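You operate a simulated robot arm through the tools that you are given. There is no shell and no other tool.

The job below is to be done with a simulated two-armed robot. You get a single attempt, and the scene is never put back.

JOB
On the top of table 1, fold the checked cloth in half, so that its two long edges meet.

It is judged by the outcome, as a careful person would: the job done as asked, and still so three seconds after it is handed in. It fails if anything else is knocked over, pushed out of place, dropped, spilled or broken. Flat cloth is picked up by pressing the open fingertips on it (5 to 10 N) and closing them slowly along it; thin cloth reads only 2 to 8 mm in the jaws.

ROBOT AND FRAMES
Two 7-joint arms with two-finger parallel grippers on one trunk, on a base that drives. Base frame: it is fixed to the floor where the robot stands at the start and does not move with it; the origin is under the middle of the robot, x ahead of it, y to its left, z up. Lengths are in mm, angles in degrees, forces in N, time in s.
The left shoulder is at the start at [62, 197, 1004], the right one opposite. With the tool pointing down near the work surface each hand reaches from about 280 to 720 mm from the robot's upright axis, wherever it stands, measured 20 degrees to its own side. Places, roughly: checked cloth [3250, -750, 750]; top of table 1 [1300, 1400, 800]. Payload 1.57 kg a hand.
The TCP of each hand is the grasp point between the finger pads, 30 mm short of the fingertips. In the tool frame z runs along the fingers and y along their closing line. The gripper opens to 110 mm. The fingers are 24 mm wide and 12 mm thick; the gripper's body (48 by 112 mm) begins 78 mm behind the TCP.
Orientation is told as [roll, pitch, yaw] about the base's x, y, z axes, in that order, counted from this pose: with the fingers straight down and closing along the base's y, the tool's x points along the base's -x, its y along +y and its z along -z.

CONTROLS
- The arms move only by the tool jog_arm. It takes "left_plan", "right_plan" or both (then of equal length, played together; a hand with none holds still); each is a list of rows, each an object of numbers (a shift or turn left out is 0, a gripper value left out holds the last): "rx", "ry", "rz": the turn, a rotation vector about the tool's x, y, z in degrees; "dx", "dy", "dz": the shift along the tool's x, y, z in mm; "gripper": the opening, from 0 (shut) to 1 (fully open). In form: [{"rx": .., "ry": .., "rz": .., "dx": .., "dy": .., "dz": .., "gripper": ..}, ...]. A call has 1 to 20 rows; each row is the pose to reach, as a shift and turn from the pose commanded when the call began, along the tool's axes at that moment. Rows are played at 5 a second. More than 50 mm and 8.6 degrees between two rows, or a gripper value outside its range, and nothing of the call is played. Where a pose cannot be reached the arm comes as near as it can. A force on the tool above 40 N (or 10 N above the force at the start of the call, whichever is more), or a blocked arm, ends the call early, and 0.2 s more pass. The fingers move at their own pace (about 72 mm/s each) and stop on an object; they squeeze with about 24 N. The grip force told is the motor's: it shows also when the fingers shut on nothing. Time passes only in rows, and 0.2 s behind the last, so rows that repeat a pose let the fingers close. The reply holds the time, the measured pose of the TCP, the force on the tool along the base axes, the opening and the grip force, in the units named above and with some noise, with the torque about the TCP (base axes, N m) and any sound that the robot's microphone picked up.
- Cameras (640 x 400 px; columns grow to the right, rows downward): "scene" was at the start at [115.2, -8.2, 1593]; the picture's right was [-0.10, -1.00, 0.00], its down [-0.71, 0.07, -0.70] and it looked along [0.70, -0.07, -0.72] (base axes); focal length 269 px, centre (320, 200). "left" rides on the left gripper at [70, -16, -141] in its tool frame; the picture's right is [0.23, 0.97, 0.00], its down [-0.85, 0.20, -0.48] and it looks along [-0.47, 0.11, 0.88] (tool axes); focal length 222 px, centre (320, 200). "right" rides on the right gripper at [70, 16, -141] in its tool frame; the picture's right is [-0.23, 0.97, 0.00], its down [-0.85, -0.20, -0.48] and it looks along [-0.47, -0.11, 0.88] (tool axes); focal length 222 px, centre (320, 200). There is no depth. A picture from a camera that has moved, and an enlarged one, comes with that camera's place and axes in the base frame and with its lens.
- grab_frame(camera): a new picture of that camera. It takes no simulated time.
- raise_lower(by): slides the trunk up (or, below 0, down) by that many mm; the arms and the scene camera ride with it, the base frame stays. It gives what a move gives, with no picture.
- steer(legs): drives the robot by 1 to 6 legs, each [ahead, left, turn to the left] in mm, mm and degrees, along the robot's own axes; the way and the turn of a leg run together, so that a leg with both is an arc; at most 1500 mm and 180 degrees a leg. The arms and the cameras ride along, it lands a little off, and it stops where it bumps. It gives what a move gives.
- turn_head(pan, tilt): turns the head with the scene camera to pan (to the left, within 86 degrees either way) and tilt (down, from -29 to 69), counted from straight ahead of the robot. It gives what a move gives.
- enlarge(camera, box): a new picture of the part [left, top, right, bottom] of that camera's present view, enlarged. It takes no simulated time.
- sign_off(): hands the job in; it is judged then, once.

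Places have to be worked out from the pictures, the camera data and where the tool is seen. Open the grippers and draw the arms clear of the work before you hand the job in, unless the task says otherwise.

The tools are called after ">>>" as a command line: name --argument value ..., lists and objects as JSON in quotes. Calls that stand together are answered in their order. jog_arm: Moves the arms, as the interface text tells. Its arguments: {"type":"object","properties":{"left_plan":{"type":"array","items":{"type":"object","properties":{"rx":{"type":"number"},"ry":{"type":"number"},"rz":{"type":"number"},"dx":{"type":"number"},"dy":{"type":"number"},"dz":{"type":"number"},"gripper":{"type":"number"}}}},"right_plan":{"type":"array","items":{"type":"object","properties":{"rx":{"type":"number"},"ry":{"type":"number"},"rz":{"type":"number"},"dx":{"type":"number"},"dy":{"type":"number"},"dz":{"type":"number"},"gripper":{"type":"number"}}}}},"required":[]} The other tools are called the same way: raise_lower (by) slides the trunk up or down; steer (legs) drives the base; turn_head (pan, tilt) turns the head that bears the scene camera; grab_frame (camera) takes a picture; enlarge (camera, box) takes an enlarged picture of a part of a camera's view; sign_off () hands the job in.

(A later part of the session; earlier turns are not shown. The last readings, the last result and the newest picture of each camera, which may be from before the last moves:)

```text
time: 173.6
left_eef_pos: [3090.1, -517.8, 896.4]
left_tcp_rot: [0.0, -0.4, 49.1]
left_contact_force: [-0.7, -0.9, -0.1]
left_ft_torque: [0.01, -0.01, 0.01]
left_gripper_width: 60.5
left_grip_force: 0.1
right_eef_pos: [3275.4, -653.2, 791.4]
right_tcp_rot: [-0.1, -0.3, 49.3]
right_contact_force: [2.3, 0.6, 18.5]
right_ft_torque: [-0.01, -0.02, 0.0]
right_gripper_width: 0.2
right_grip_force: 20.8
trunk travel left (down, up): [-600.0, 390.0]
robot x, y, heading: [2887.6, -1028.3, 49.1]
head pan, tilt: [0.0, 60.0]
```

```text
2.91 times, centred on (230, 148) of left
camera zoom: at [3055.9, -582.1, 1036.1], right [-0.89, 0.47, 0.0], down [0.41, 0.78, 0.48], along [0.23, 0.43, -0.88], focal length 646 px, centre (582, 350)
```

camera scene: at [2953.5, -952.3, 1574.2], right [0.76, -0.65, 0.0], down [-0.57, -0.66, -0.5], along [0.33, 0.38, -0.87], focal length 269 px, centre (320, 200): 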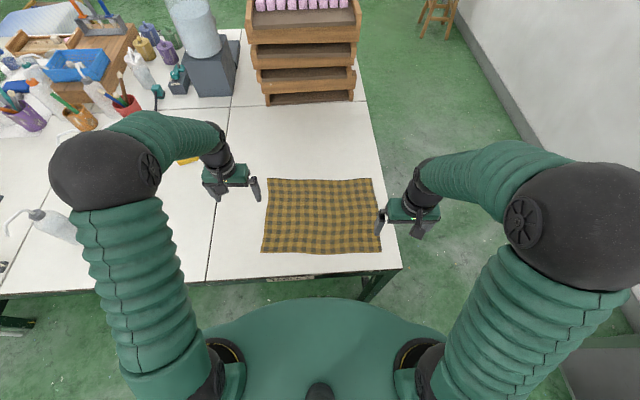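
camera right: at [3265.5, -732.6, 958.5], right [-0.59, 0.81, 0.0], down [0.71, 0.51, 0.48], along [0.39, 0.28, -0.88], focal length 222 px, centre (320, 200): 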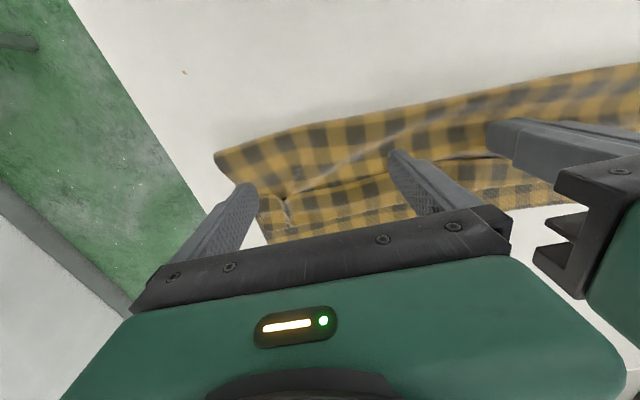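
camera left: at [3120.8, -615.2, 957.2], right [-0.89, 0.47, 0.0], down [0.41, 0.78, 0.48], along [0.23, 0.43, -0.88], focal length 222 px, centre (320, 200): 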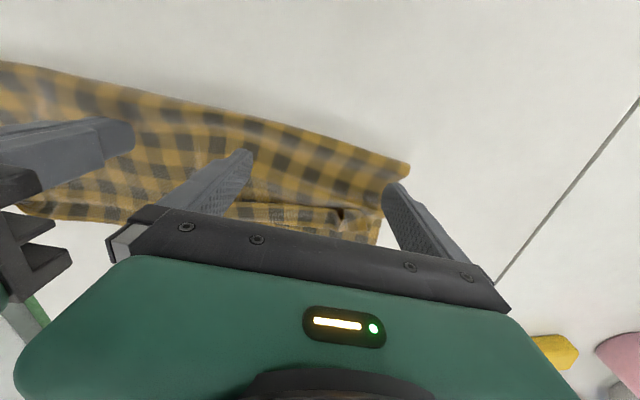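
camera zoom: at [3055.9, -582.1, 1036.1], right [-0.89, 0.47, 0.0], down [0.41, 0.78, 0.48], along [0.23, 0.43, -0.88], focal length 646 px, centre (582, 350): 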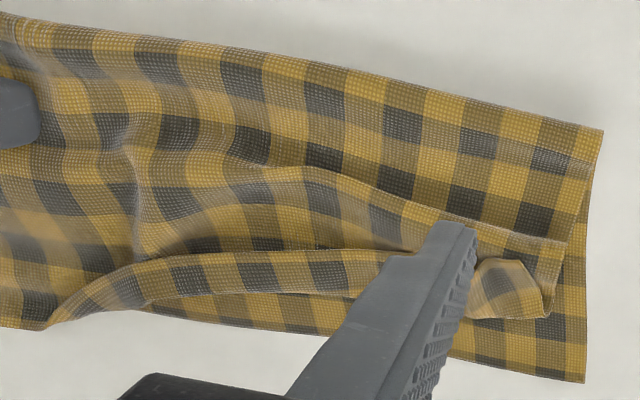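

The bump (crest F≈442) is just loose slack next to the flap (hem ≈466, bend ≈490, far edge ≈518). I turn the left gripper 90° and move it over the crest at R≈-127, fingers 20 mm open.

>>> jog_arm --left_plan '[{"rz": 8, "dx": -2, "dy": -5, "gripper": 0.18}, {"rz": 16, "dx": -4, "dy": -10}, {"rz": 24, "dx": -6, "dy": -15}, {"rz": 32, "dx": -8, "dy": -20}, {"rz": 40, "dx": -10, "dy": -25}, {"rz": 48, "dx": -12, "dy": -30}, {"rz": 56, "dx": -14, "dy": -35}, {"rz": 64, "dx": -16, "dy": -40}, {"rz": 72, "dx": -18, "dy": -45}, {"rz": 80, "dx": -20, "dy": -50}, {"rz": 88, "dx": -20, "dy": -53}, {"rz": 90, "dx": -20, "dy": -53, "dz": 30}, {"rz": 90, "dx": -20, "dy": -53, "dz": 60}, {"rz": 90, "dx": -20, "dy": -53, "dz": 78}, {"rz": 90, "dx": -20, "dy": -53, "dz": 78}]'

>>> enlarge --camera "left" --box '[180, 60, 460, 235]'

>>> enlarge --camera "scene" --box '[240, 150, 360, 225]'

```text
time: 176.8
left_eef_pos: [3142.7, -536.6, 818.4]
left_tcp_rot: [0.3, 0.0, -41.0]
left_contact_force: [-0.4, 1.1, -0.2]
left_ft_torque: [0.01, 0.01, -0.03]
left_gripper_width: 19.8
left_grip_force: 0.0
right_eef_pos: [3276.7, -653.0, 792.1]
right_tcp_rot: [0.0, -0.4, 49.3]
right_contact_force: [2.1, -0.3, 18.6]
right_ft_torque: [-0.09, -0.01, 0.0]
right_gripper_width: 0.0
right_grip_force: 21.5
trunk travel left (down, up): [-600.0, 390.0]
robot x, y, heading: [2880.2, -1029.0, 49.2]
head pan, tilt: [0.0, 60.0]
```

```text
2.29 times, centred on (320, 148) of left
camera zoom: at [3078.7, -503.6, 959.3], right [0.47, 0.89, 0.01], down [0.78, -0.41, 0.48], along [0.43, -0.22, -0.88], focal length 508 px, centre (320, 320)
```

zoom: 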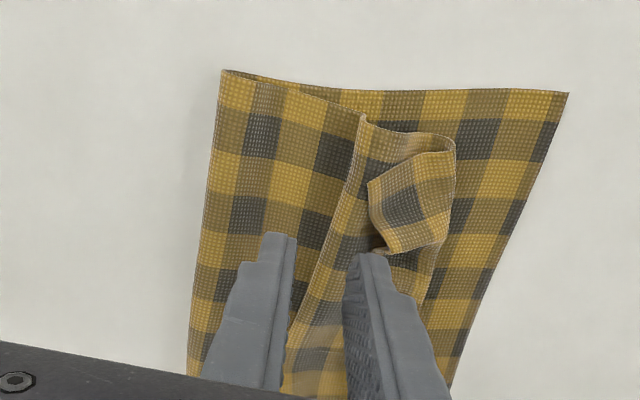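

```text
5.33 times, centred on (300, 188) of scene
camera zoom: at [2951.2, -955.3, 1574.6], right [0.76, -0.65, 0.0], down [-0.57, -0.66, -0.5], along [0.33, 0.38, -0.87], focal length 1435 px, centre (427, 267)
```

zoom: 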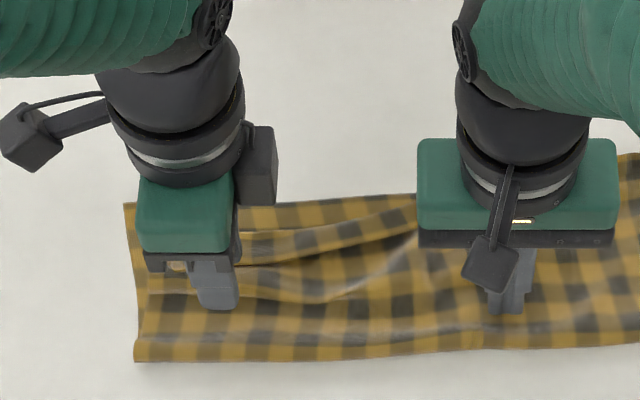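

The ridge runs between the two fingertips, as wanted. I lower the left until the tips are near the layers and close slowly on the ridge.

>>> jog_arm --left_plan '[{"dz": 6}, {"dz": 12}, {"dz": 18}, {"dz": 22}, {"dz": 23.5}, {"dz": 23.5, "gripper": 0.16}, {"dz": 23.5, "gripper": 0.14}, {"dz": 23.5, "gripper": 0.12}, {"dz": 23.5, "gripper": 0.1}, {"dz": 23.5, "gripper": 0.08}, {"dz": 23.5, "gripper": 0.06}, {"dz": 23.5, "gripper": 0.04}, {"dz": 23.5, "gripper": 0.02}, {"dz": 23.5, "gripper": 0.0}, {"dz": 23.5, "gripper": 0.0}, {"dz": 23.5, "gripper": 0.0}]'

>>> enlarge --camera "left" --box '[180, 60, 460, 235]'

```text
time: 180.2
left_eef_pos: [3143.4, -536.6, 794.3]
left_tcp_rot: [0.4, 0.0, -40.8]
left_contact_force: [1.0, 1.1, 8.3]
left_ft_torque: [0.08, -0.07, 0.0]
left_gripper_width: 2.7
left_grip_force: 24.0
right_eef_pos: [3277.8, -653.8, 791.1]
right_tcp_rot: [-0.1, -0.3, 49.2]
right_contact_force: [1.9, 0.9, 15.3]
right_ft_torque: [-0.02, -0.02, -0.01]
right_gripper_width: 0.0
right_grip_force: 21.4
trunk travel left (down, up): [-600.0, 390.0]
robot x, y, heading: [2888.8, -1026.8, 49.2]
head pan, tilt: [0.0, 60.0]
```

```text
2.29 times, centred on (320, 148) of left
camera zoom: at [3079.4, -504.1, 935.3], right [0.47, 0.89, 0.01], down [0.77, -0.41, 0.48], along [0.43, -0.22, -0.88], focal length 508 px, centre (320, 320)
```

zoom: 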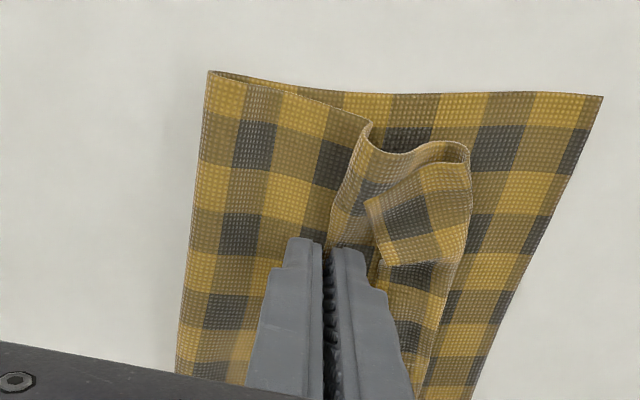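

Gripped (2.7 mm). I lift the left straight up 70 mm to let the hem part hang free, the right still pinning.

>>> jog_arm --left_plan '[{"dz": -12}, {"dz": -24}, {"dz": -36}, {"dz": -48}, {"dz": -60}, {"dz": -72}, {"dz": -72}, {"dz": -72}]'

>>> grab_frame --camera "left"

>>> enlarge --camera "scene" --box '[240, 140, 400, 240]'

```text
time: 182.0
left_eef_pos: [3144.2, -536.4, 866.5]
left_tcp_rot: [0.5, 0.1, -41.0]
left_contact_force: [3.3, -1.2, -2.1]
left_ft_torque: [-0.07, -0.06, 0.01]
left_gripper_width: 1.8
left_grip_force: 23.5
right_eef_pos: [3276.6, -652.8, 792.0]
right_tcp_rot: [0.0, -0.3, 49.2]
right_contact_force: [-0.8, 0.7, 19.8]
right_ft_torque: [0.05, 0.03, 0.05]
right_gripper_width: 0.0
right_grip_force: 21.7
trunk travel left (down, up): [-600.0, 390.0]
robot x, y, heading: [2888.9, -1025.4, 49.2]
head pan, tilt: [0.0, 60.0]
```

```text
taken
camera left: at [3079.5, -504.6, 1006.5], right [0.47, 0.89, 0.01], down [0.78, -0.41, 0.48], along [0.43, -0.22, -0.88], focal length 222 px, centre (320, 200)
```

left: 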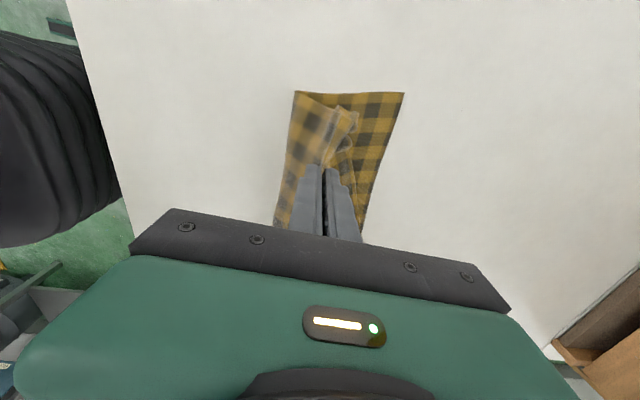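

```text
4.00 times, centred on (320, 190) of scene
camera zoom: at [2951.7, -955.6, 1574.6], right [0.76, -0.65, 0.0], down [-0.57, -0.66, -0.5], along [0.33, 0.38, -0.87], focal length 1076 px, centre (320, 240)
```

zoom: 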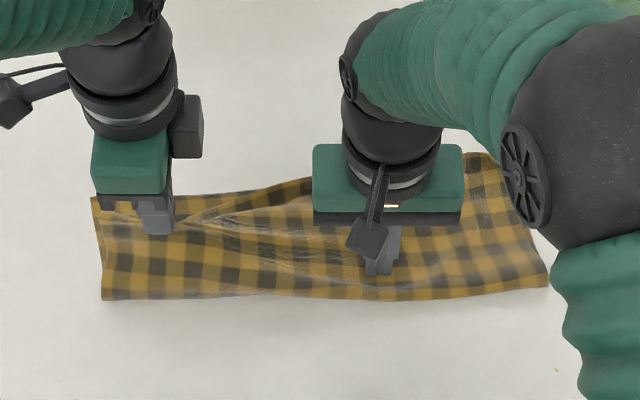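

>>> enlarge --camera "left" --box '[250, 70, 430, 182]'

>>> enlarge --camera "scene" --box '[258, 175, 338, 225]'

```text
3.56 times, centred on (340, 126) of left
camera zoom: at [3079.5, -504.6, 1006.5], right [0.47, 0.89, 0.01], down [0.78, -0.41, 0.48], along [0.43, -0.22, -0.88], focal length 790 px, centre (249, 463)
```

zoom: 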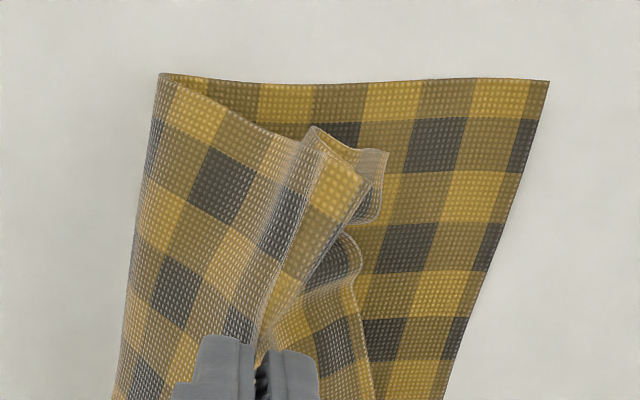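

```text
8.00 times, centred on (298, 200) of scene
camera zoom: at [2951.7, -955.6, 1574.6], right [0.76, -0.65, 0.0], down [-0.57, -0.66, -0.5], along [0.33, 0.38, -0.87], focal length 2153 px, centre (496, 200)
```

zoom: 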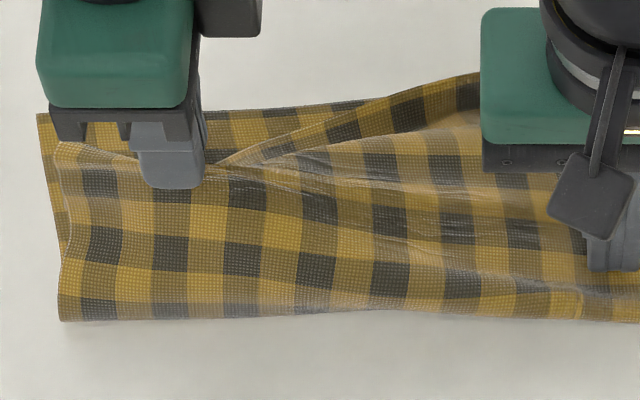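

The top layer is lifted cleanly and the flap hangs partly open. I lower it again slightly further forward, release, and will then flip the remaining flap in small steps working outward from the already flipped middle.

>>> jog_arm --left_plan '[{"dy": 4, "dz": 15}, {"dy": 8, "dz": 30}, {"dy": 10, "dz": 45}, {"dy": 10, "dz": 58}, {"dy": 10, "dz": 68}, {"dy": 10, "dz": 68, "gripper": 0.1}, {"dy": 10, "dz": 68, "gripper": 0.2}, {"dy": 10, "dz": 60, "gripper": 0.25}, {"dy": 10, "dz": 35}, {"dy": 10, "dz": 5}, {"dx": 20, "dy": 0, "dz": -25}, {"dx": 50, "dy": -20, "dz": -30}, {"dx": 50, "dy": -20, "dz": -30}]'

>>> enlarge --camera "scene" --box '[250, 165, 350, 227]'

>>> enlarge --camera "left" --box '[230, 60, 510, 235]'

```text
time: 184.8
left_eef_pos: [3093.4, -521.5, 897.8]
left_tcp_rot: [0.3, 0.0, -40.9]
left_contact_force: [0.3, -0.4, -0.3]
left_ft_torque: [0.01, -0.01, 0.0]
left_gripper_width: 27.5
left_grip_force: 0.1
right_eef_pos: [3277.4, -653.6, 791.3]
right_tcp_rot: [-0.1, -0.3, 49.1]
right_contact_force: [0.5, 0.2, 18.4]
right_ft_torque: [0.0, -0.01, 0.0]
right_gripper_width: 0.0
right_grip_force: 21.5
trunk travel left (down, up): [-600.0, 390.0]
robot x, y, heading: [2888.0, -1032.5, 49.3]
head pan, tilt: [0.0, 60.0]
```

```text
6.40 times, centred on (300, 196) of scene
camera zoom: at [2951.0, -955.6, 1574.7], right [0.76, -0.65, 0.0], down [-0.57, -0.66, -0.5], along [0.33, 0.38, -0.87], focal length 1722 px, centre (448, 226)
```

zoom: 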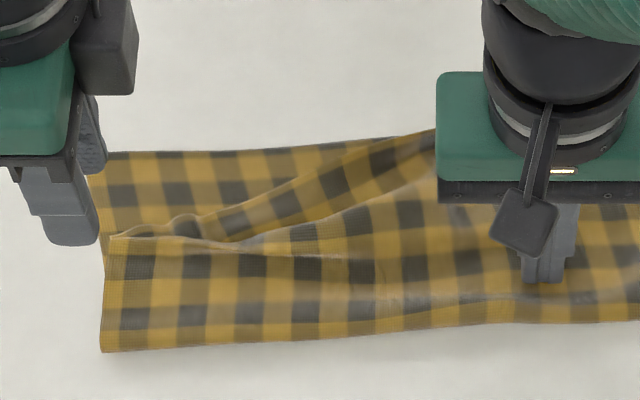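

```text
2.29 times, centred on (370, 148) of left
camera zoom: at [3028.4, -489.3, 1038.3], right [0.47, 0.89, 0.01], down [0.78, -0.41, 0.48], along [0.43, -0.22, -0.88], focal length 508 px, centre (206, 320)
```

zoom: 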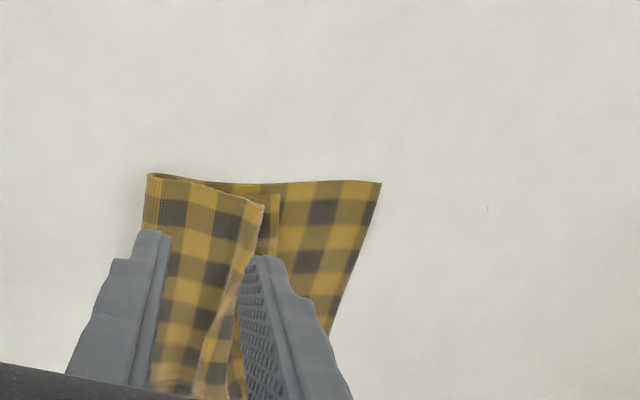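

The left top layer is now folded in a Z there. I look closely at where the hem corner lies, to pull that corner out directly.

>>> enlarge --camera "scene" --box '[260, 180, 310, 211]'

>>> enlarge --camera "left" --box '[285, 125, 405, 200]'

```text
12.80 times, centred on (285, 196) of scene
camera zoom: at [2951.0, -955.6, 1574.7], right [0.76, -0.65, 0.0], down [-0.57, -0.66, -0.5], along [0.33, 0.38, -0.87], focal length 3444 px, centre (768, 258)
```

zoom: 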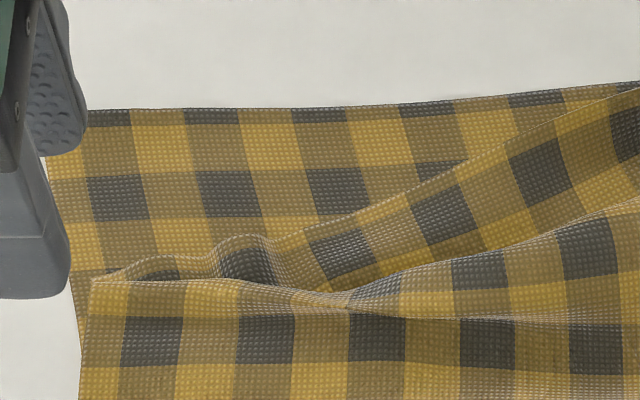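

```text
5.33 times, centred on (345, 162) of left
camera zoom: at [3028.4, -489.3, 1038.3], right [0.47, 0.89, 0.01], down [0.78, -0.41, 0.48], along [0.43, -0.22, -0.88], focal length 1185 px, centre (187, 400)
```

zoom: 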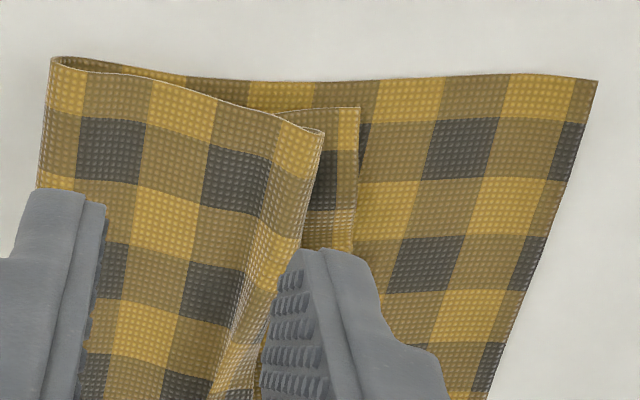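

The close-up shows the flap has actually unrolled on the left: the hem is now the outer edge, with a loose Z-pleat behind it. So I only need to pull the hem outward (hem on the far side of the pads, so no tuck): I turn the left gripper back and move over the hem strip at R≈-110, F≈474.

>>> jog_arm --left_plan '[{"rz": -8, "dx": -6, "dy": 5}, {"rz": -16, "dx": -12, "dy": 10}, {"rz": -24, "dx": -18, "dy": 15}, {"rz": -32, "dx": -24, "dy": 20}, {"rz": -40, "dx": -30, "dy": 25}, {"rz": -48, "dx": -36, "dy": 30}, {"rz": -56, "dx": -42, "dy": 35}, {"rz": -64, "dx": -48, "dy": 40}, {"rz": -72, "dx": -54, "dy": 45}, {"rz": -80, "dx": -60, "dy": 50}, {"rz": -88, "dx": -66, "dy": 52}, {"rz": -90, "dx": -66, "dy": 52, "dz": 30, "gripper": 0.22}, {"rz": -90, "dx": -66, "dy": 52, "dz": 60}, {"rz": -90, "dx": -66, "dy": 52, "dz": 80}, {"rz": -90, "dx": -66, "dy": 52, "dz": 80}]'

>>> enlarge --camera "left" --box '[180, 60, 460, 235]'

>>> enlarge --camera "scene" --box '[250, 165, 350, 227]'

```text
time: 188.0
left_eef_pos: [3177.6, -523.2, 815.6]
left_tcp_rot: [-0.1, -0.4, 49.2]
left_contact_force: [0.0, -0.5, -0.3]
left_ft_torque: [0.01, -0.02, 0.0]
left_gripper_width: 24.3
left_grip_force: 0.1
right_eef_pos: [3276.8, -653.2, 792.4]
right_tcp_rot: [0.0, -0.3, 49.1]
right_contact_force: [-0.8, -1.0, 17.2]
right_ft_torque: [-0.07, 0.04, 0.03]
right_gripper_width: 0.0
right_grip_force: 22.0
trunk travel left (down, up): [-600.0, 390.0]
robot x, y, heading: [2886.8, -1029.8, 49.3]
head pan, tilt: [0.0, 60.0]
```

```text
2.29 times, centred on (320, 148) of left
camera zoom: at [3143.7, -588.1, 955.3], right [-0.89, 0.46, 0.0], down [0.41, 0.78, 0.48], along [0.23, 0.43, -0.88], focal length 508 px, centre (320, 320)
```

zoom: 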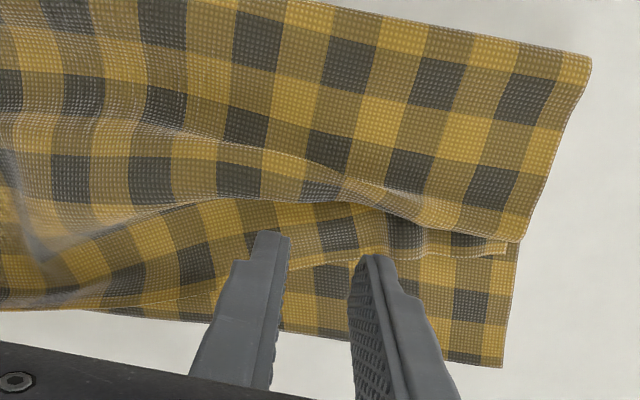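

```text
6.40 times, centred on (300, 196) of scene
camera zoom: at [2951.1, -955.2, 1574.6], right [0.76, -0.65, 0.0], down [-0.57, -0.66, -0.5], along [0.33, 0.38, -0.87], focal length 1722 px, centre (448, 226)
```

zoom: 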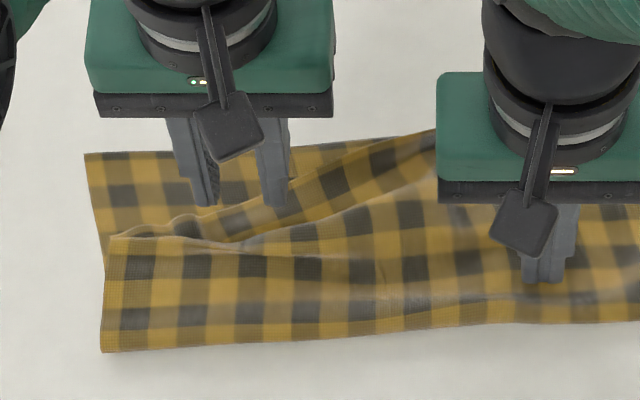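

The pads will sit on the hem strip just right (hem 7 mm beyond the TCP, pleat 20 mm behind). I lower and press.

>>> jog_arm --left_plan '[{"dz": 6}, {"dz": 12}, {"dz": 17}, {"dz": 20}, {"dz": 22}, {"dz": 22.7}, {"dz": 22.7}]'

```text
time: 189.6
left_eef_pos: [3177.3, -523.5, 793.6]
left_tcp_rot: [0.0, -0.3, 49.1]
left_contact_force: [-0.1, 0.4, 0.6]
left_ft_torque: [0.01, -0.04, 0.01]
left_gripper_width: 24.0
left_grip_force: 0.0
right_eef_pos: [3276.5, -653.3, 792.9]
right_tcp_rot: [-0.1, -0.3, 49.2]
right_contact_force: [-0.2, -0.8, 17.7]
right_ft_torque: [-0.05, 0.1, -0.03]
right_gripper_width: 0.0
right_grip_force: 21.3
trunk travel left (down, up): [-600.0, 390.0]
robot x, y, heading: [2883.8, -1028.7, 49.1]
head pan, tilt: [0.0, 60.0]
```

A little more pressure is needed: 1 mm further.

>>> jog_arm --left_plan '[{"dz": 0.5}, {"dz": 0.9}, {"dz": 0.9}, {"dz": 0.9}]'

```text
time: 190.6
left_eef_pos: [3177.2, -522.5, 793.4]
left_tcp_rot: [0.0, -0.4, 49.2]
left_contact_force: [0.8, -0.1, 0.3]
left_ft_torque: [0.01, 0.01, 0.02]
left_gripper_width: 24.1
left_grip_force: 0.0
right_eef_pos: [3276.9, -654.6, 791.3]
right_tcp_rot: [0.0, -0.2, 49.2]
right_contact_force: [-0.3, -1.0, 17.2]
right_ft_torque: [-0.06, 0.06, -0.02]
right_gripper_width: 0.0
right_grip_force: 21.4
trunk travel left (down, up): [-600.0, 390.0]
robot x, y, heading: [2888.5, -1030.8, 49.1]
head pan, tilt: [0.0, 60.0]
```

Still light; 0.9 mm more and then close slowly.

>>> jog_arm --left_plan '[{"dz": 0.5}, {"dz": 0.9}, {"dz": 0.9}, {"dz": 0.9, "gripper": 0.205}, {"dz": 0.9, "gripper": 0.19}, {"dz": 0.9, "gripper": 0.175}, {"dz": 0.9, "gripper": 0.16}, {"dz": 0.9, "gripper": 0.145}, {"dz": 0.9, "gripper": 0.13}, {"dz": 0.9, "gripper": 0.115}, {"dz": 0.9, "gripper": 0.1}, {"dz": 0.9, "gripper": 0.085}, {"dz": 0.9, "gripper": 0.07}, {"dz": 0.9, "gripper": 0.055}, {"dz": 0.9, "gripper": 0.04}, {"dz": 0.9, "gripper": 0.02}, {"dz": 0.9, "gripper": 0.0}, {"dz": 0.9, "gripper": 0.0}, {"dz": 0.9, "gripper": 0.0}]'

>>> enlarge --camera "left" --box '[180, 60, 460, 235]'

```text
time: 194.6
left_eef_pos: [3176.6, -523.5, 792.2]
left_tcp_rot: [-0.1, -0.3, 49.1]
left_contact_force: [-0.1, 1.2, 7.9]
left_ft_torque: [0.02, -0.02, 0.0]
left_gripper_width: 2.4
left_grip_force: 23.1
right_eef_pos: [3276.6, -653.1, 791.9]
right_tcp_rot: [0.0, -0.2, 49.2]
right_contact_force: [-0.3, 0.8, 12.3]
right_ft_torque: [0.02, 0.01, 0.02]
right_gripper_width: 0.0
right_grip_force: 21.5
trunk travel left (down, up): [-600.0, 390.0]
robot x, y, heading: [2889.5, -1029.7, 49.1]
head pan, tilt: [0.0, 60.0]
```

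```text
2.29 times, centred on (320, 148) of left
camera zoom: at [3142.7, -587.6, 932.3], right [-0.89, 0.47, 0.0], down [0.41, 0.78, 0.48], along [0.23, 0.43, -0.88], focal length 508 px, centre (320, 320)
```

zoom: 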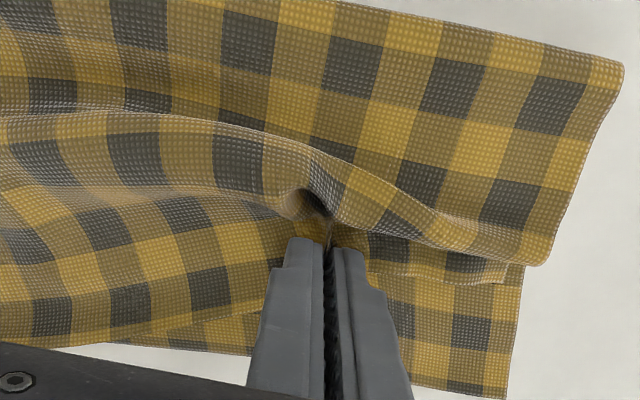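

Gripped (2.4 mm). I lift it 8 mm and pull outward 40 mm, then look.

>>> jog_arm --left_plan '[{"dz": -4}, {"dz": -8}, {"dx": -8, "dz": -8}, {"dx": -16, "dz": -8}, {"dx": -24, "dz": -8}, {"dx": -32, "dz": -8}, {"dx": -40, "dz": -8}, {"dx": -40, "dz": -8}]'

>>> enlarge --camera "left" --box '[180, 60, 460, 235]'

>>> enlarge --camera "scene" --box '[240, 140, 400, 240]'

```text
time: 196.4
left_eef_pos: [3202.6, -491.9, 801.7]
left_tcp_rot: [0.0, -0.4, 49.2]
left_contact_force: [-0.3, 0.2, -0.2]
left_ft_torque: [0.02, 0.04, 0.01]
left_gripper_width: 2.4
left_grip_force: 24.0
right_eef_pos: [3276.8, -653.9, 792.6]
right_tcp_rot: [0.0, -0.3, 49.1]
right_contact_force: [-0.9, -0.2, 17.5]
right_ft_torque: [-0.07, 0.06, 0.02]
right_gripper_width: 0.2
right_grip_force: 21.3
trunk travel left (down, up): [-600.0, 390.0]
robot x, y, heading: [2885.4, -1028.3, 49.0]
head pan, tilt: [0.0, 60.0]
```

```text
2.29 times, centred on (320, 148) of left
camera zoom: at [3168.9, -556.9, 941.5], right [-0.89, 0.47, 0.0], down [0.41, 0.78, 0.48], along [0.23, 0.43, -0.88], focal length 508 px, centre (320, 320)
```

zoom: 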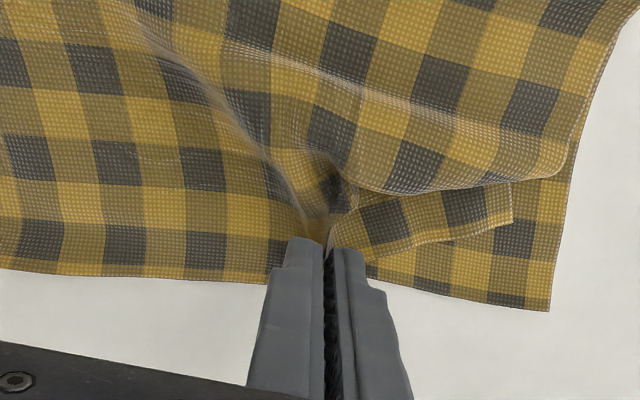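

```text
4.00 times, centred on (320, 190) of scene
camera zoom: at [2951.2, -955.0, 1574.6], right [0.76, -0.65, 0.0], down [-0.57, -0.66, -0.5], along [0.33, 0.38, -0.87], focal length 1076 px, centre (320, 240)
```

zoom: 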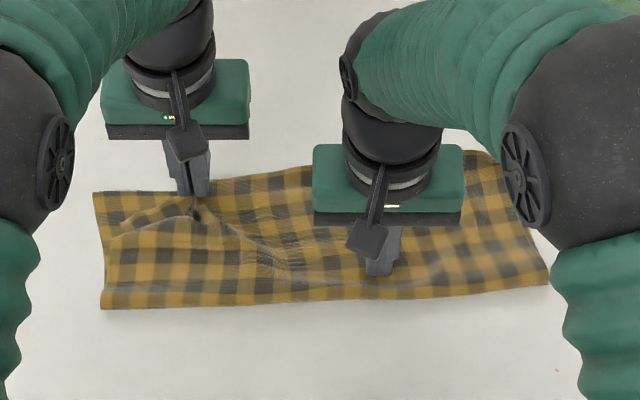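

Excellent: the hem from the middle to the left grip now lies along the far edge. I ease back 4 mm, lower, release and lift.

>>> jog_arm --left_plan '[{"dx": 4, "dz": 3}, {"dx": 4, "dz": 8}, {"dx": 4, "dz": 8, "gripper": 0.08}, {"dx": 4, "dz": 8, "gripper": 0.16}, {"dx": 4, "dz": 6, "gripper": 0.22}, {"dx": 4, "dz": -15}, {"dx": 4, "dz": -40}, {"dx": 4, "dz": -40}]'

>>> enlarge --camera "left" --box '[180, 60, 460, 235]'

>>> enlarge --camera "scene" --box '[240, 140, 400, 240]'

```text
time: 198.2
left_eef_pos: [3201.0, -496.3, 839.7]
left_tcp_rot: [0.0, -0.3, 49.2]
left_contact_force: [-0.5, -0.7, 0.2]
left_ft_torque: [0.0, -0.03, 0.02]
left_gripper_width: 24.0
left_grip_force: 0.0
right_eef_pos: [3276.6, -653.7, 792.1]
right_tcp_rot: [0.0, -0.3, 49.2]
right_contact_force: [-0.4, -0.3, 17.4]
right_ft_torque: [-0.08, 0.08, 0.01]
right_gripper_width: 0.0
right_grip_force: 21.7
trunk travel left (down, up): [-600.0, 390.0]
robot x, y, heading: [2885.3, -1032.4, 49.3]
head pan, tilt: [0.0, 60.0]
```

```text
2.29 times, centred on (320, 148) of left
camera zoom: at [3166.7, -561.5, 980.7], right [-0.89, 0.47, 0.0], down [0.41, 0.78, 0.48], along [0.23, 0.43, -0.88], focal length 508 px, centre (320, 320)
```

zoom: 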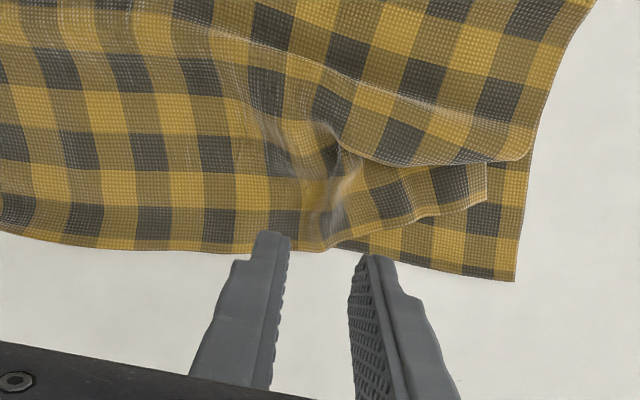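

```text
4.00 times, centred on (320, 190) of scene
camera zoom: at [2951.1, -955.1, 1574.6], right [0.76, -0.65, 0.0], down [-0.57, -0.66, -0.5], along [0.33, 0.38, -0.87], focal length 1076 px, centre (320, 240)
```

zoom: 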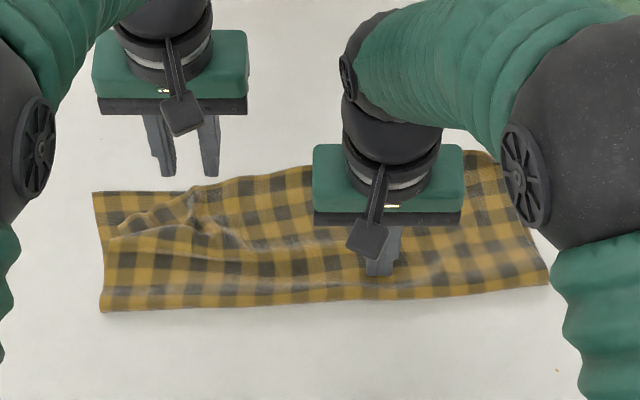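

The left corner piece remains: its corner must go ~33 mm outward and ~29 mm to the left. I move the left gripper over the strip near that corner (27 mm back, 43 mm left of here) and lower.

>>> jog_arm --left_plan '[{"dx": 9, "dy": 14}, {"dx": 18, "dy": 28}, {"dx": 27, "dy": 43}, {"dx": 27, "dy": 43, "dz": 15}, {"dx": 27, "dy": 43, "dz": 30}, {"dx": 27, "dy": 43, "dz": 40}, {"dx": 27, "dy": 43, "dz": 40}]'

>>> enlarge --camera "left" --box '[220, 80, 420, 205]'

```text
time: 199.8
left_eef_pos: [3150.0, -488.0, 801.0]
left_tcp_rot: [0.0, -0.4, 49.2]
left_contact_force: [0.5, 0.5, -0.1]
left_ft_torque: [0.02, -0.03, -0.02]
left_gripper_width: 24.1
left_grip_force: 0.0
right_eef_pos: [3276.4, -653.8, 791.3]
right_tcp_rot: [0.0, -0.2, 49.2]
right_contact_force: [-0.8, -0.7, 16.5]
right_ft_torque: [-0.02, 0.03, -0.03]
right_gripper_width: 0.0
right_grip_force: 21.0
trunk travel left (down, up): [-600.0, 390.0]
robot x, y, heading: [2885.5, -1025.1, 49.2]
head pan, tilt: [0.0, 60.0]
```

```text
3.20 times, centred on (320, 142) of left
camera zoom: at [3116.3, -552.2, 940.5], right [-0.89, 0.47, 0.0], down [0.41, 0.78, 0.48], along [0.23, 0.43, -0.88], focal length 711 px, centre (320, 384)
```

zoom: 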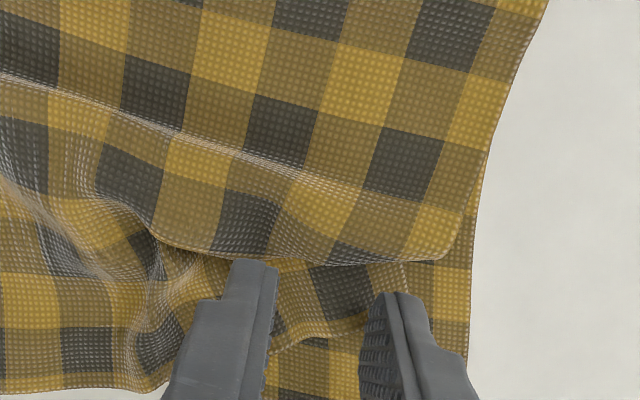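

Well placed; I shift 5 mm inward so the outer finger is fully on cloth, then press.

>>> jog_arm --left_plan '[{"dy": -5}, {"dy": -5, "dz": 4}, {"dy": -5, "dz": 7}, {"dy": -5, "dz": 8.5}, {"dy": -5, "dz": 9.5}, {"dy": -5, "dz": 9.5}, {"dy": -5, "dz": 9.5}]'

```text
time: 201.4
left_eef_pos: [3153.5, -490.5, 791.9]
left_tcp_rot: [0.0, -0.6, 49.2]
left_contact_force: [0.2, 0.0, 21.6]
left_ft_torque: [-0.35, -0.15, -0.01]
left_gripper_width: 24.4
left_grip_force: 0.3
right_eef_pos: [3276.4, -654.2, 791.9]
right_tcp_rot: [-0.1, -0.3, 49.2]
right_contact_force: [-0.4, 0.9, 5.8]
right_ft_torque: [0.03, 0.0, 0.02]
right_gripper_width: 0.0
right_grip_force: 21.7
trunk travel left (down, up): [-600.0, 390.0]
robot x, y, heading: [2885.1, -1030.9, 48.9]
head pan, tilt: [0.0, 60.0]
```

21 N is a bit much: I ease 0.7 mm and close slowly.

>>> jog_arm --left_plan '[{"dz": -0.7}, {"dz": -0.7}, {"dz": -0.7, "gripper": 0.205}, {"dz": -0.7, "gripper": 0.19}, {"dz": -0.7, "gripper": 0.175}, {"dz": -0.7, "gripper": 0.16}, {"dz": -0.7, "gripper": 0.145}, {"dz": -0.7, "gripper": 0.13}, {"dz": -0.7, "gripper": 0.115}, {"dz": -0.7, "gripper": 0.1}, {"dz": -0.7, "gripper": 0.085}, {"dz": -0.7, "gripper": 0.07}, {"dz": -0.7, "gripper": 0.055}, {"dz": -0.7, "gripper": 0.04}, {"dz": -0.7, "gripper": 0.02}, {"dz": -0.7, "gripper": 0.0}, {"dz": -0.7, "gripper": 0.0}, {"dz": -0.7, "gripper": 0.0}]'

>>> enlarge --camera "left" --box '[220, 80, 420, 205]'

```text
time: 205.2
left_eef_pos: [3155.0, -493.7, 791.8]
left_tcp_rot: [0.0, -0.4, 49.1]
left_contact_force: [3.7, -2.5, 19.0]
left_ft_torque: [-0.3, -0.06, 0.05]
left_gripper_width: 2.2
left_grip_force: 24.0
right_eef_pos: [3277.4, -655.1, 791.8]
right_tcp_rot: [0.2, -0.4, 49.1]
right_contact_force: [-1.6, 0.6, 4.9]
right_ft_torque: [0.07, 0.04, 0.0]
right_gripper_width: 0.0
right_grip_force: 21.0
trunk travel left (down, up): [-600.0, 390.0]
robot x, y, heading: [2889.8, -1029.9, 49.2]
head pan, tilt: [0.0, 60.0]
```

```text
3.20 times, centred on (320, 142) of left
camera zoom: at [3120.4, -557.8, 932.5], right [-0.89, 0.47, 0.0], down [0.41, 0.77, 0.48], along [0.23, 0.43, -0.87], focal length 711 px, centre (320, 384)
```

zoom: 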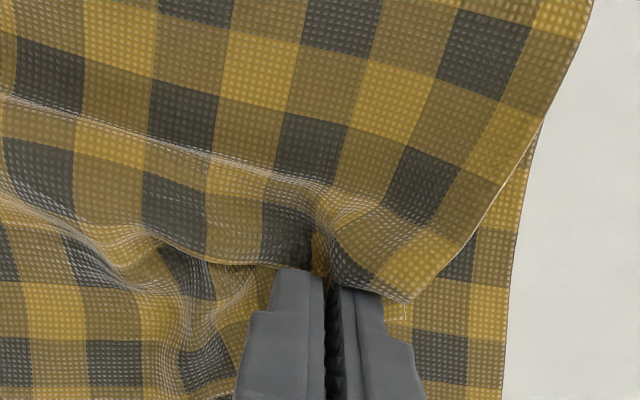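

Gripped (2.2 mm). I lift 8 mm and pull gently outward and to the left part way, then check.

>>> jog_arm --left_plan '[{"dz": -4}, {"dz": -8}, {"dx": -5, "dy": 4, "dz": -8}, {"dx": -10, "dy": 8, "dz": -8}, {"dx": -15, "dy": 12, "dz": -8}, {"dx": -20, "dy": 16, "dz": -8}, {"dx": -20, "dy": 16, "dz": -8}]'

>>> enlarge --camera "left" --box '[180, 60, 460, 235]'

>>> enlarge --camera "scene" --box '[250, 165, 350, 227]'

```text
time: 206.8
left_eef_pos: [3156.3, -467.1, 798.3]
left_tcp_rot: [0.0, -0.4, 49.2]
left_contact_force: [2.1, -1.6, 1.2]
left_ft_torque: [-0.09, -0.05, 0.02]
left_gripper_width: 2.4
left_grip_force: 23.5
right_eef_pos: [3276.6, -653.3, 790.4]
right_tcp_rot: [0.0, -0.4, 49.2]
right_contact_force: [0.8, 0.1, 16.0]
right_ft_torque: [-0.06, 0.05, 0.04]
right_gripper_width: 0.0
right_grip_force: 21.3
trunk travel left (down, up): [-600.0, 390.0]
robot x, y, heading: [2885.9, -1028.7, 49.1]
head pan, tilt: [0.0, 60.0]
```

```text
2.29 times, centred on (320, 148) of left
camera zoom: at [3122.0, -532.1, 939.6], right [-0.89, 0.47, 0.0], down [0.41, 0.78, 0.48], along [0.23, 0.43, -0.88], focal length 508 px, centre (320, 320)
```

zoom: 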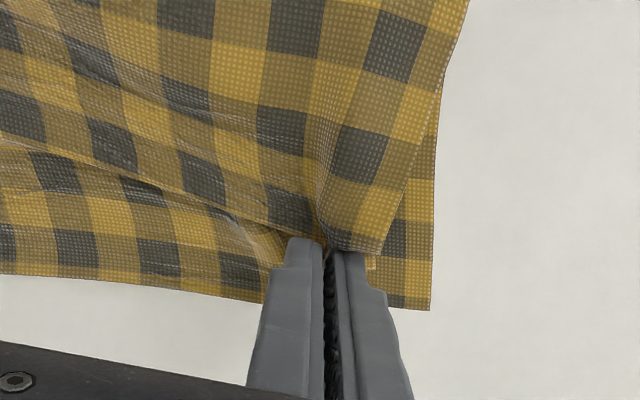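

```text
6.40 times, centred on (300, 196) of scene
camera zoom: at [2952.0, -955.5, 1574.6], right [0.76, -0.65, 0.0], down [-0.57, -0.66, -0.5], along [0.33, 0.38, -0.87], focal length 1722 px, centre (448, 226)
```

zoom: 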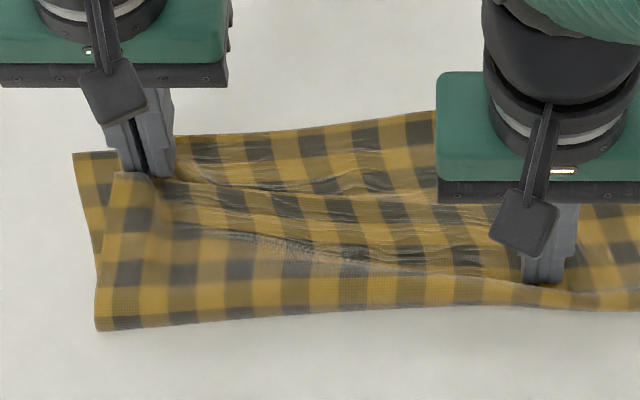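

The pads seem to have caught the pleat's edge too. I release here, lift, and look.

>>> jog_arm --left_plan '[{"dz": 3, "gripper": 0.1}, {"dz": 3, "gripper": 0.2}, {"dz": 0, "gripper": 0.25}, {"dz": -20}, {"dz": -45}, {"dz": -70}, {"dz": -70, "dx": 30}, {"dz": -70, "dx": 30}]'

>>> enlarge --camera "left" --box '[180, 60, 460, 235]'

>>> enlarge --camera "scene" --box '[250, 165, 350, 227]'

```text
time: 208.6
left_eef_pos: [3136.1, -487.7, 868.1]
left_tcp_rot: [0.1, -0.4, 49.1]
left_contact_force: [-1.0, -0.6, -1.1]
left_ft_torque: [-0.01, -0.03, -0.01]
left_gripper_width: 27.5
left_grip_force: 0.0
right_eef_pos: [3277.4, -654.0, 791.0]
right_tcp_rot: [0.0, -0.4, 49.2]
right_contact_force: [1.8, -0.8, 16.6]
right_ft_torque: [-0.09, -0.01, -0.02]
right_gripper_width: 0.2
right_grip_force: 21.2
trunk travel left (down, up): [-600.0, 390.0]
robot x, y, heading: [2884.2, -1029.3, 49.0]
head pan, tilt: [0.0, 60.0]
```

```text
2.29 times, centred on (320, 148) of left
camera zoom: at [3102.1, -552.0, 1009.2], right [-0.89, 0.47, 0.0], down [0.41, 0.77, 0.48], along [0.23, 0.43, -0.88], focal length 508 px, centre (320, 320)
```

zoom: 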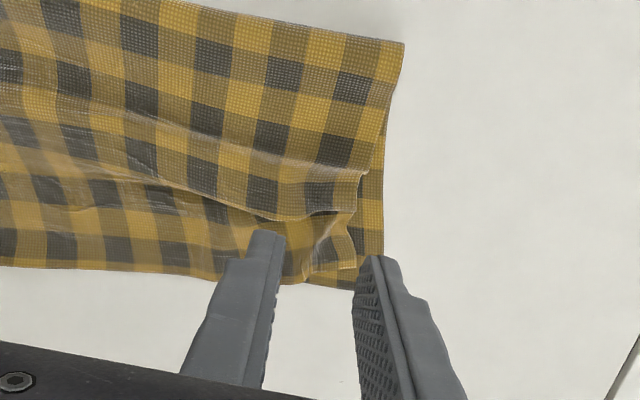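

```text
6.40 times, centred on (300, 196) of scene
camera zoom: at [2951.5, -955.5, 1574.7], right [0.76, -0.65, 0.0], down [-0.57, -0.66, -0.5], along [0.33, 0.38, -0.87], focal length 1722 px, centre (448, 226)
```

zoom: 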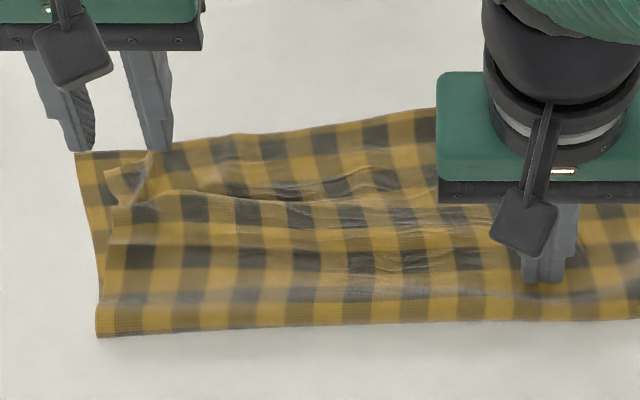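

Much improved; only the last left corner piece is short by ~20 mm, with a small pleat behind it. I zoom in on it.

>>> enlarge --camera "left" --box '[270, 110, 370, 172]'

>>> enlarge --camera "scene" --box '[258, 182, 298, 207]'

```text
6.40 times, centred on (320, 141) of left
camera zoom: at [3102.1, -552.0, 1009.2], right [-0.89, 0.47, 0.0], down [0.41, 0.77, 0.48], along [0.23, 0.43, -0.88], focal length 1422 px, centre (320, 578)
```

zoom: 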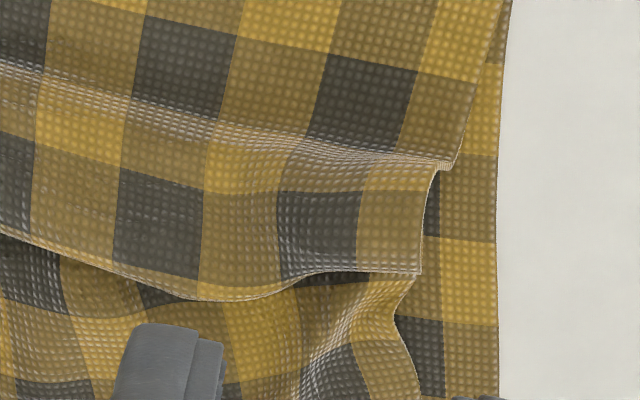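

```text
16.00 times, centred on (278, 194) of scene
camera zoom: at [2951.5, -955.5, 1574.7], right [0.76, -0.65, 0.0], down [-0.57, -0.66, -0.5], along [0.33, 0.38, -0.87], focal length 4305 px, centre (992, 288)
```

zoom: 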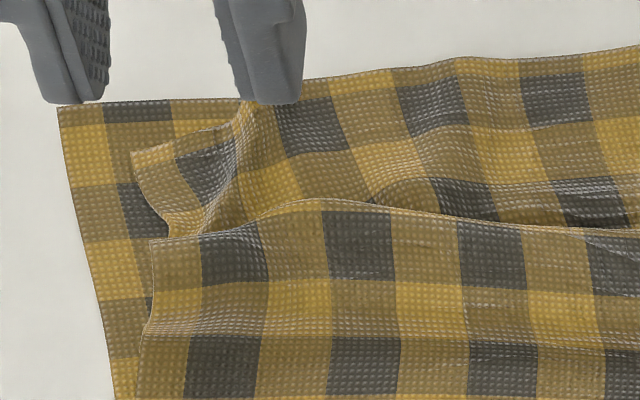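

Only the last corner is short: it must go ~13 mm outward and ~18 mm to the left. I place the left gripper over that corner piece (hem at the far side of the pads) and lower.

>>> jog_arm --left_plan '[{"dx": -8, "dy": -1, "gripper": 0.2}, {"dx": -16, "dy": -2, "dz": 10}, {"dx": -24, "dy": -2, "dz": 25}, {"dx": -24, "dy": -2, "dz": 45}, {"dx": -24, "dy": -2, "dz": 62}, {"dx": -24, "dy": -2, "dz": 68}, {"dx": -24, "dy": -2, "dz": 68}]'

>>> enlarge --camera "left" --box '[220, 80, 420, 205]'

>>> enlarge --camera "scene" --box '[250, 170, 314, 210]'

```text
time: 210.2
left_eef_pos: [3151.5, -472.5, 801.1]
left_tcp_rot: [0.0, -0.4, 49.2]
left_contact_force: [0.1, -0.4, 0.2]
left_ft_torque: [0.0, 0.0, 0.01]
left_gripper_width: 21.9
left_grip_force: 0.1
right_eef_pos: [3277.5, -653.9, 792.2]
right_tcp_rot: [0.0, -0.3, 49.2]
right_contact_force: [2.5, -2.1, 18.3]
right_ft_torque: [-0.08, 0.02, 0.02]
right_gripper_width: 0.1
right_grip_force: 21.6
trunk travel left (down, up): [-600.0, 390.0]
robot x, y, heading: [2885.9, -1031.9, 49.4]
head pan, tilt: [0.0, 60.0]
```

```text
3.20 times, centred on (320, 142) of left
camera zoom: at [3118.0, -537.2, 940.7], right [-0.89, 0.47, 0.0], down [0.41, 0.78, 0.48], along [0.23, 0.43, -0.88], focal length 711 px, centre (320, 384)
```

zoom: 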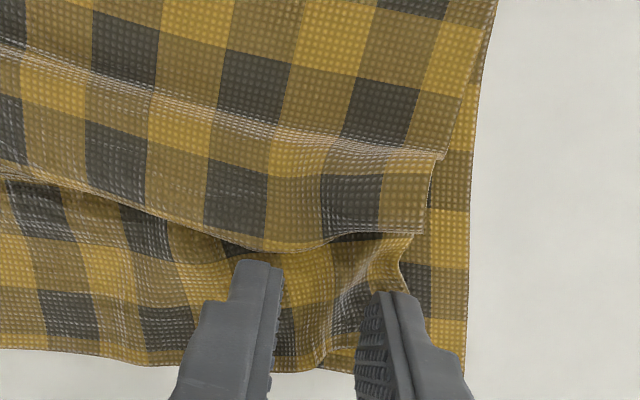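

```text
10.00 times, centred on (282, 190) of scene
camera zoom: at [2951.6, -955.4, 1574.6], right [0.76, -0.65, 0.0], down [-0.57, -0.66, -0.5], along [0.33, 0.38, -0.87], focal length 2691 px, centre (700, 300)
```

zoom: 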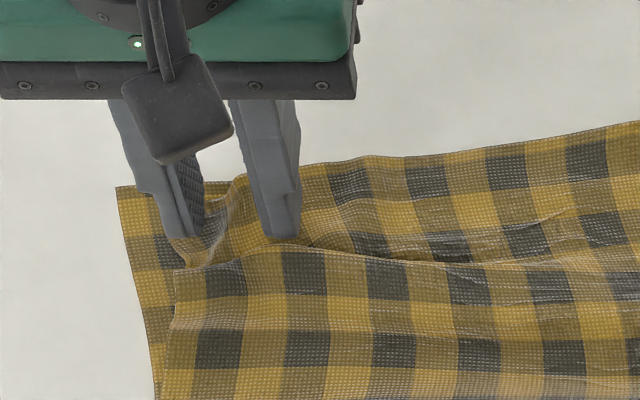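

The fingers straddle the ruck in the corner piece. I lower, then close slowly.

>>> jog_arm --left_plan '[{"dz": 4}, {"dz": 7}, {"dz": 8.3}, {"dz": 8.3}, {"dz": 8.3, "gripper": 0.185}, {"dz": 8.3, "gripper": 0.17}, {"dz": 8.3, "gripper": 0.155}, {"dz": 8.3, "gripper": 0.14}, {"dz": 8.3, "gripper": 0.125}, {"dz": 8.3, "gripper": 0.11}, {"dz": 8.3, "gripper": 0.095}, {"dz": 8.3, "gripper": 0.08}, {"dz": 8.3, "gripper": 0.065}, {"dz": 8.3, "gripper": 0.05}, {"dz": 8.3, "gripper": 0.03}, {"dz": 8.3, "gripper": 0.01}, {"dz": 8.3, "gripper": 0.0}, {"dz": 8.3, "gripper": 0.0}, {"dz": 8.3, "gripper": 0.0}]'

>>> enlarge --camera "left" --box '[220, 80, 420, 205]'

```text
time: 214.2
left_eef_pos: [3151.2, -472.1, 792.3]
left_tcp_rot: [0.0, -0.4, 49.2]
left_contact_force: [0.1, -0.8, 2.0]
left_ft_torque: [-0.02, -0.03, -0.01]
left_gripper_width: 2.4
left_grip_force: 23.8
right_eef_pos: [3277.7, -654.3, 792.7]
right_tcp_rot: [0.0, -0.3, 49.2]
right_contact_force: [2.4, 0.0, 16.4]
right_ft_torque: [-0.05, 0.03, 0.01]
right_gripper_width: 0.0
right_grip_force: 21.1
trunk travel left (down, up): [-600.0, 390.0]
robot x, y, heading: [2885.1, -1029.2, 49.0]
head pan, tilt: [0.0, 60.0]
```

```text
3.20 times, centred on (320, 142) of left
camera zoom: at [3118.7, -536.8, 933.0], right [-0.89, 0.47, 0.0], down [0.41, 0.78, 0.48], along [0.23, 0.43, -0.88], focal length 711 px, centre (320, 384)
```

zoom: 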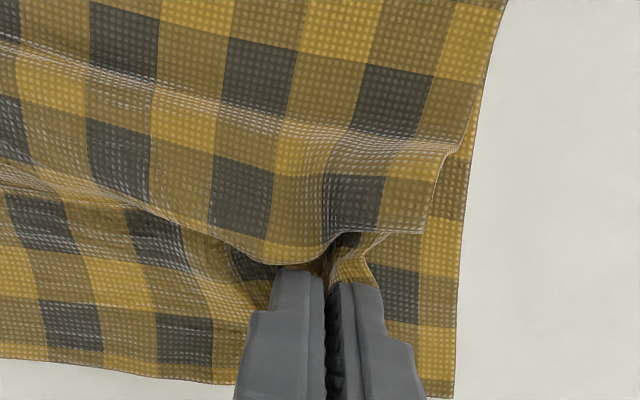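

Gripped (2.4 mm) and only the corner piece this time. I lift 6 mm and pull 15 mm outward and 20 mm to the left, then look before releasing.

>>> jog_arm --left_plan '[{"dz": -6}, {"dx": -4, "dy": 5, "dz": -7}, {"dx": -8, "dy": 10, "dz": -7}, {"dx": -12, "dy": 15, "dz": -7}, {"dx": -15, "dy": 20, "dz": -7}, {"dx": -15, "dy": 20, "dz": -7}]'

>>> enlarge --camera "left" --box '[180, 60, 460, 235]'

>>> enlarge --camera "scene" --box '[240, 150, 360, 225]'

```text
time: 215.6
left_eef_pos: [3145.8, -449.5, 801.2]
left_tcp_rot: [0.0, -0.4, 49.1]
left_contact_force: [3.0, -3.8, 0.4]
left_ft_torque: [-0.1, -0.1, -0.07]
left_gripper_width: 2.4
left_grip_force: 23.3
right_eef_pos: [3276.0, -654.0, 791.6]
right_tcp_rot: [-0.1, -0.5, 49.2]
right_contact_force: [1.1, 0.4, 17.9]
right_ft_torque: [-0.01, 0.01, 0.06]
right_gripper_width: 0.0
right_grip_force: 20.8
trunk travel left (down, up): [-600.0, 390.0]
robot x, y, heading: [2885.9, -1027.0, 49.4]
head pan, tilt: [0.0, 60.0]
```

```text
2.29 times, centred on (320, 148) of left
camera zoom: at [3112.8, -512.9, 940.7], right [-0.89, 0.47, 0.0], down [0.41, 0.78, 0.48], along [0.23, 0.43, -0.88], focal length 508 px, centre (320, 320)
```

zoom: 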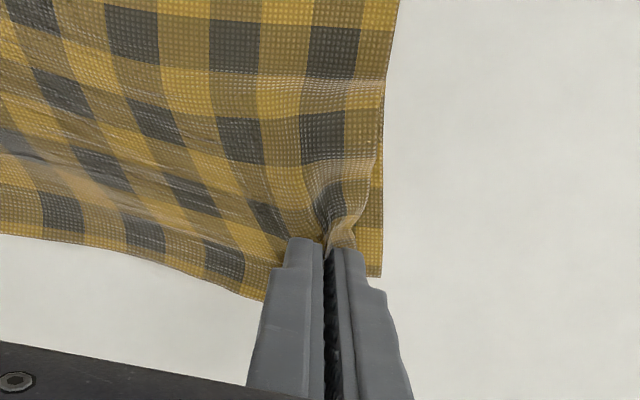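

```text
5.33 times, centred on (300, 188) of scene
camera zoom: at [2951.9, -955.7, 1574.6], right [0.76, -0.65, 0.0], down [-0.57, -0.66, -0.5], along [0.33, 0.38, -0.87], focal length 1435 px, centre (427, 267)
```

zoom: 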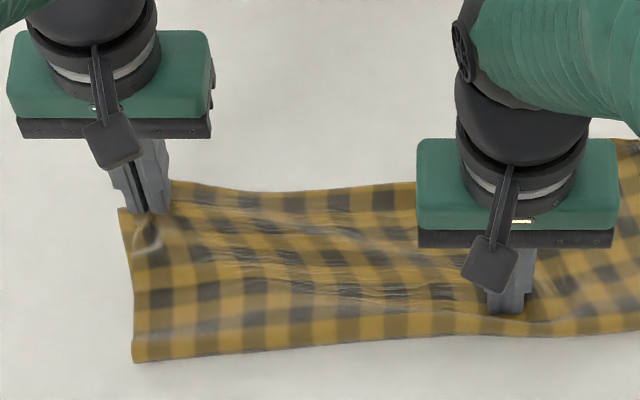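

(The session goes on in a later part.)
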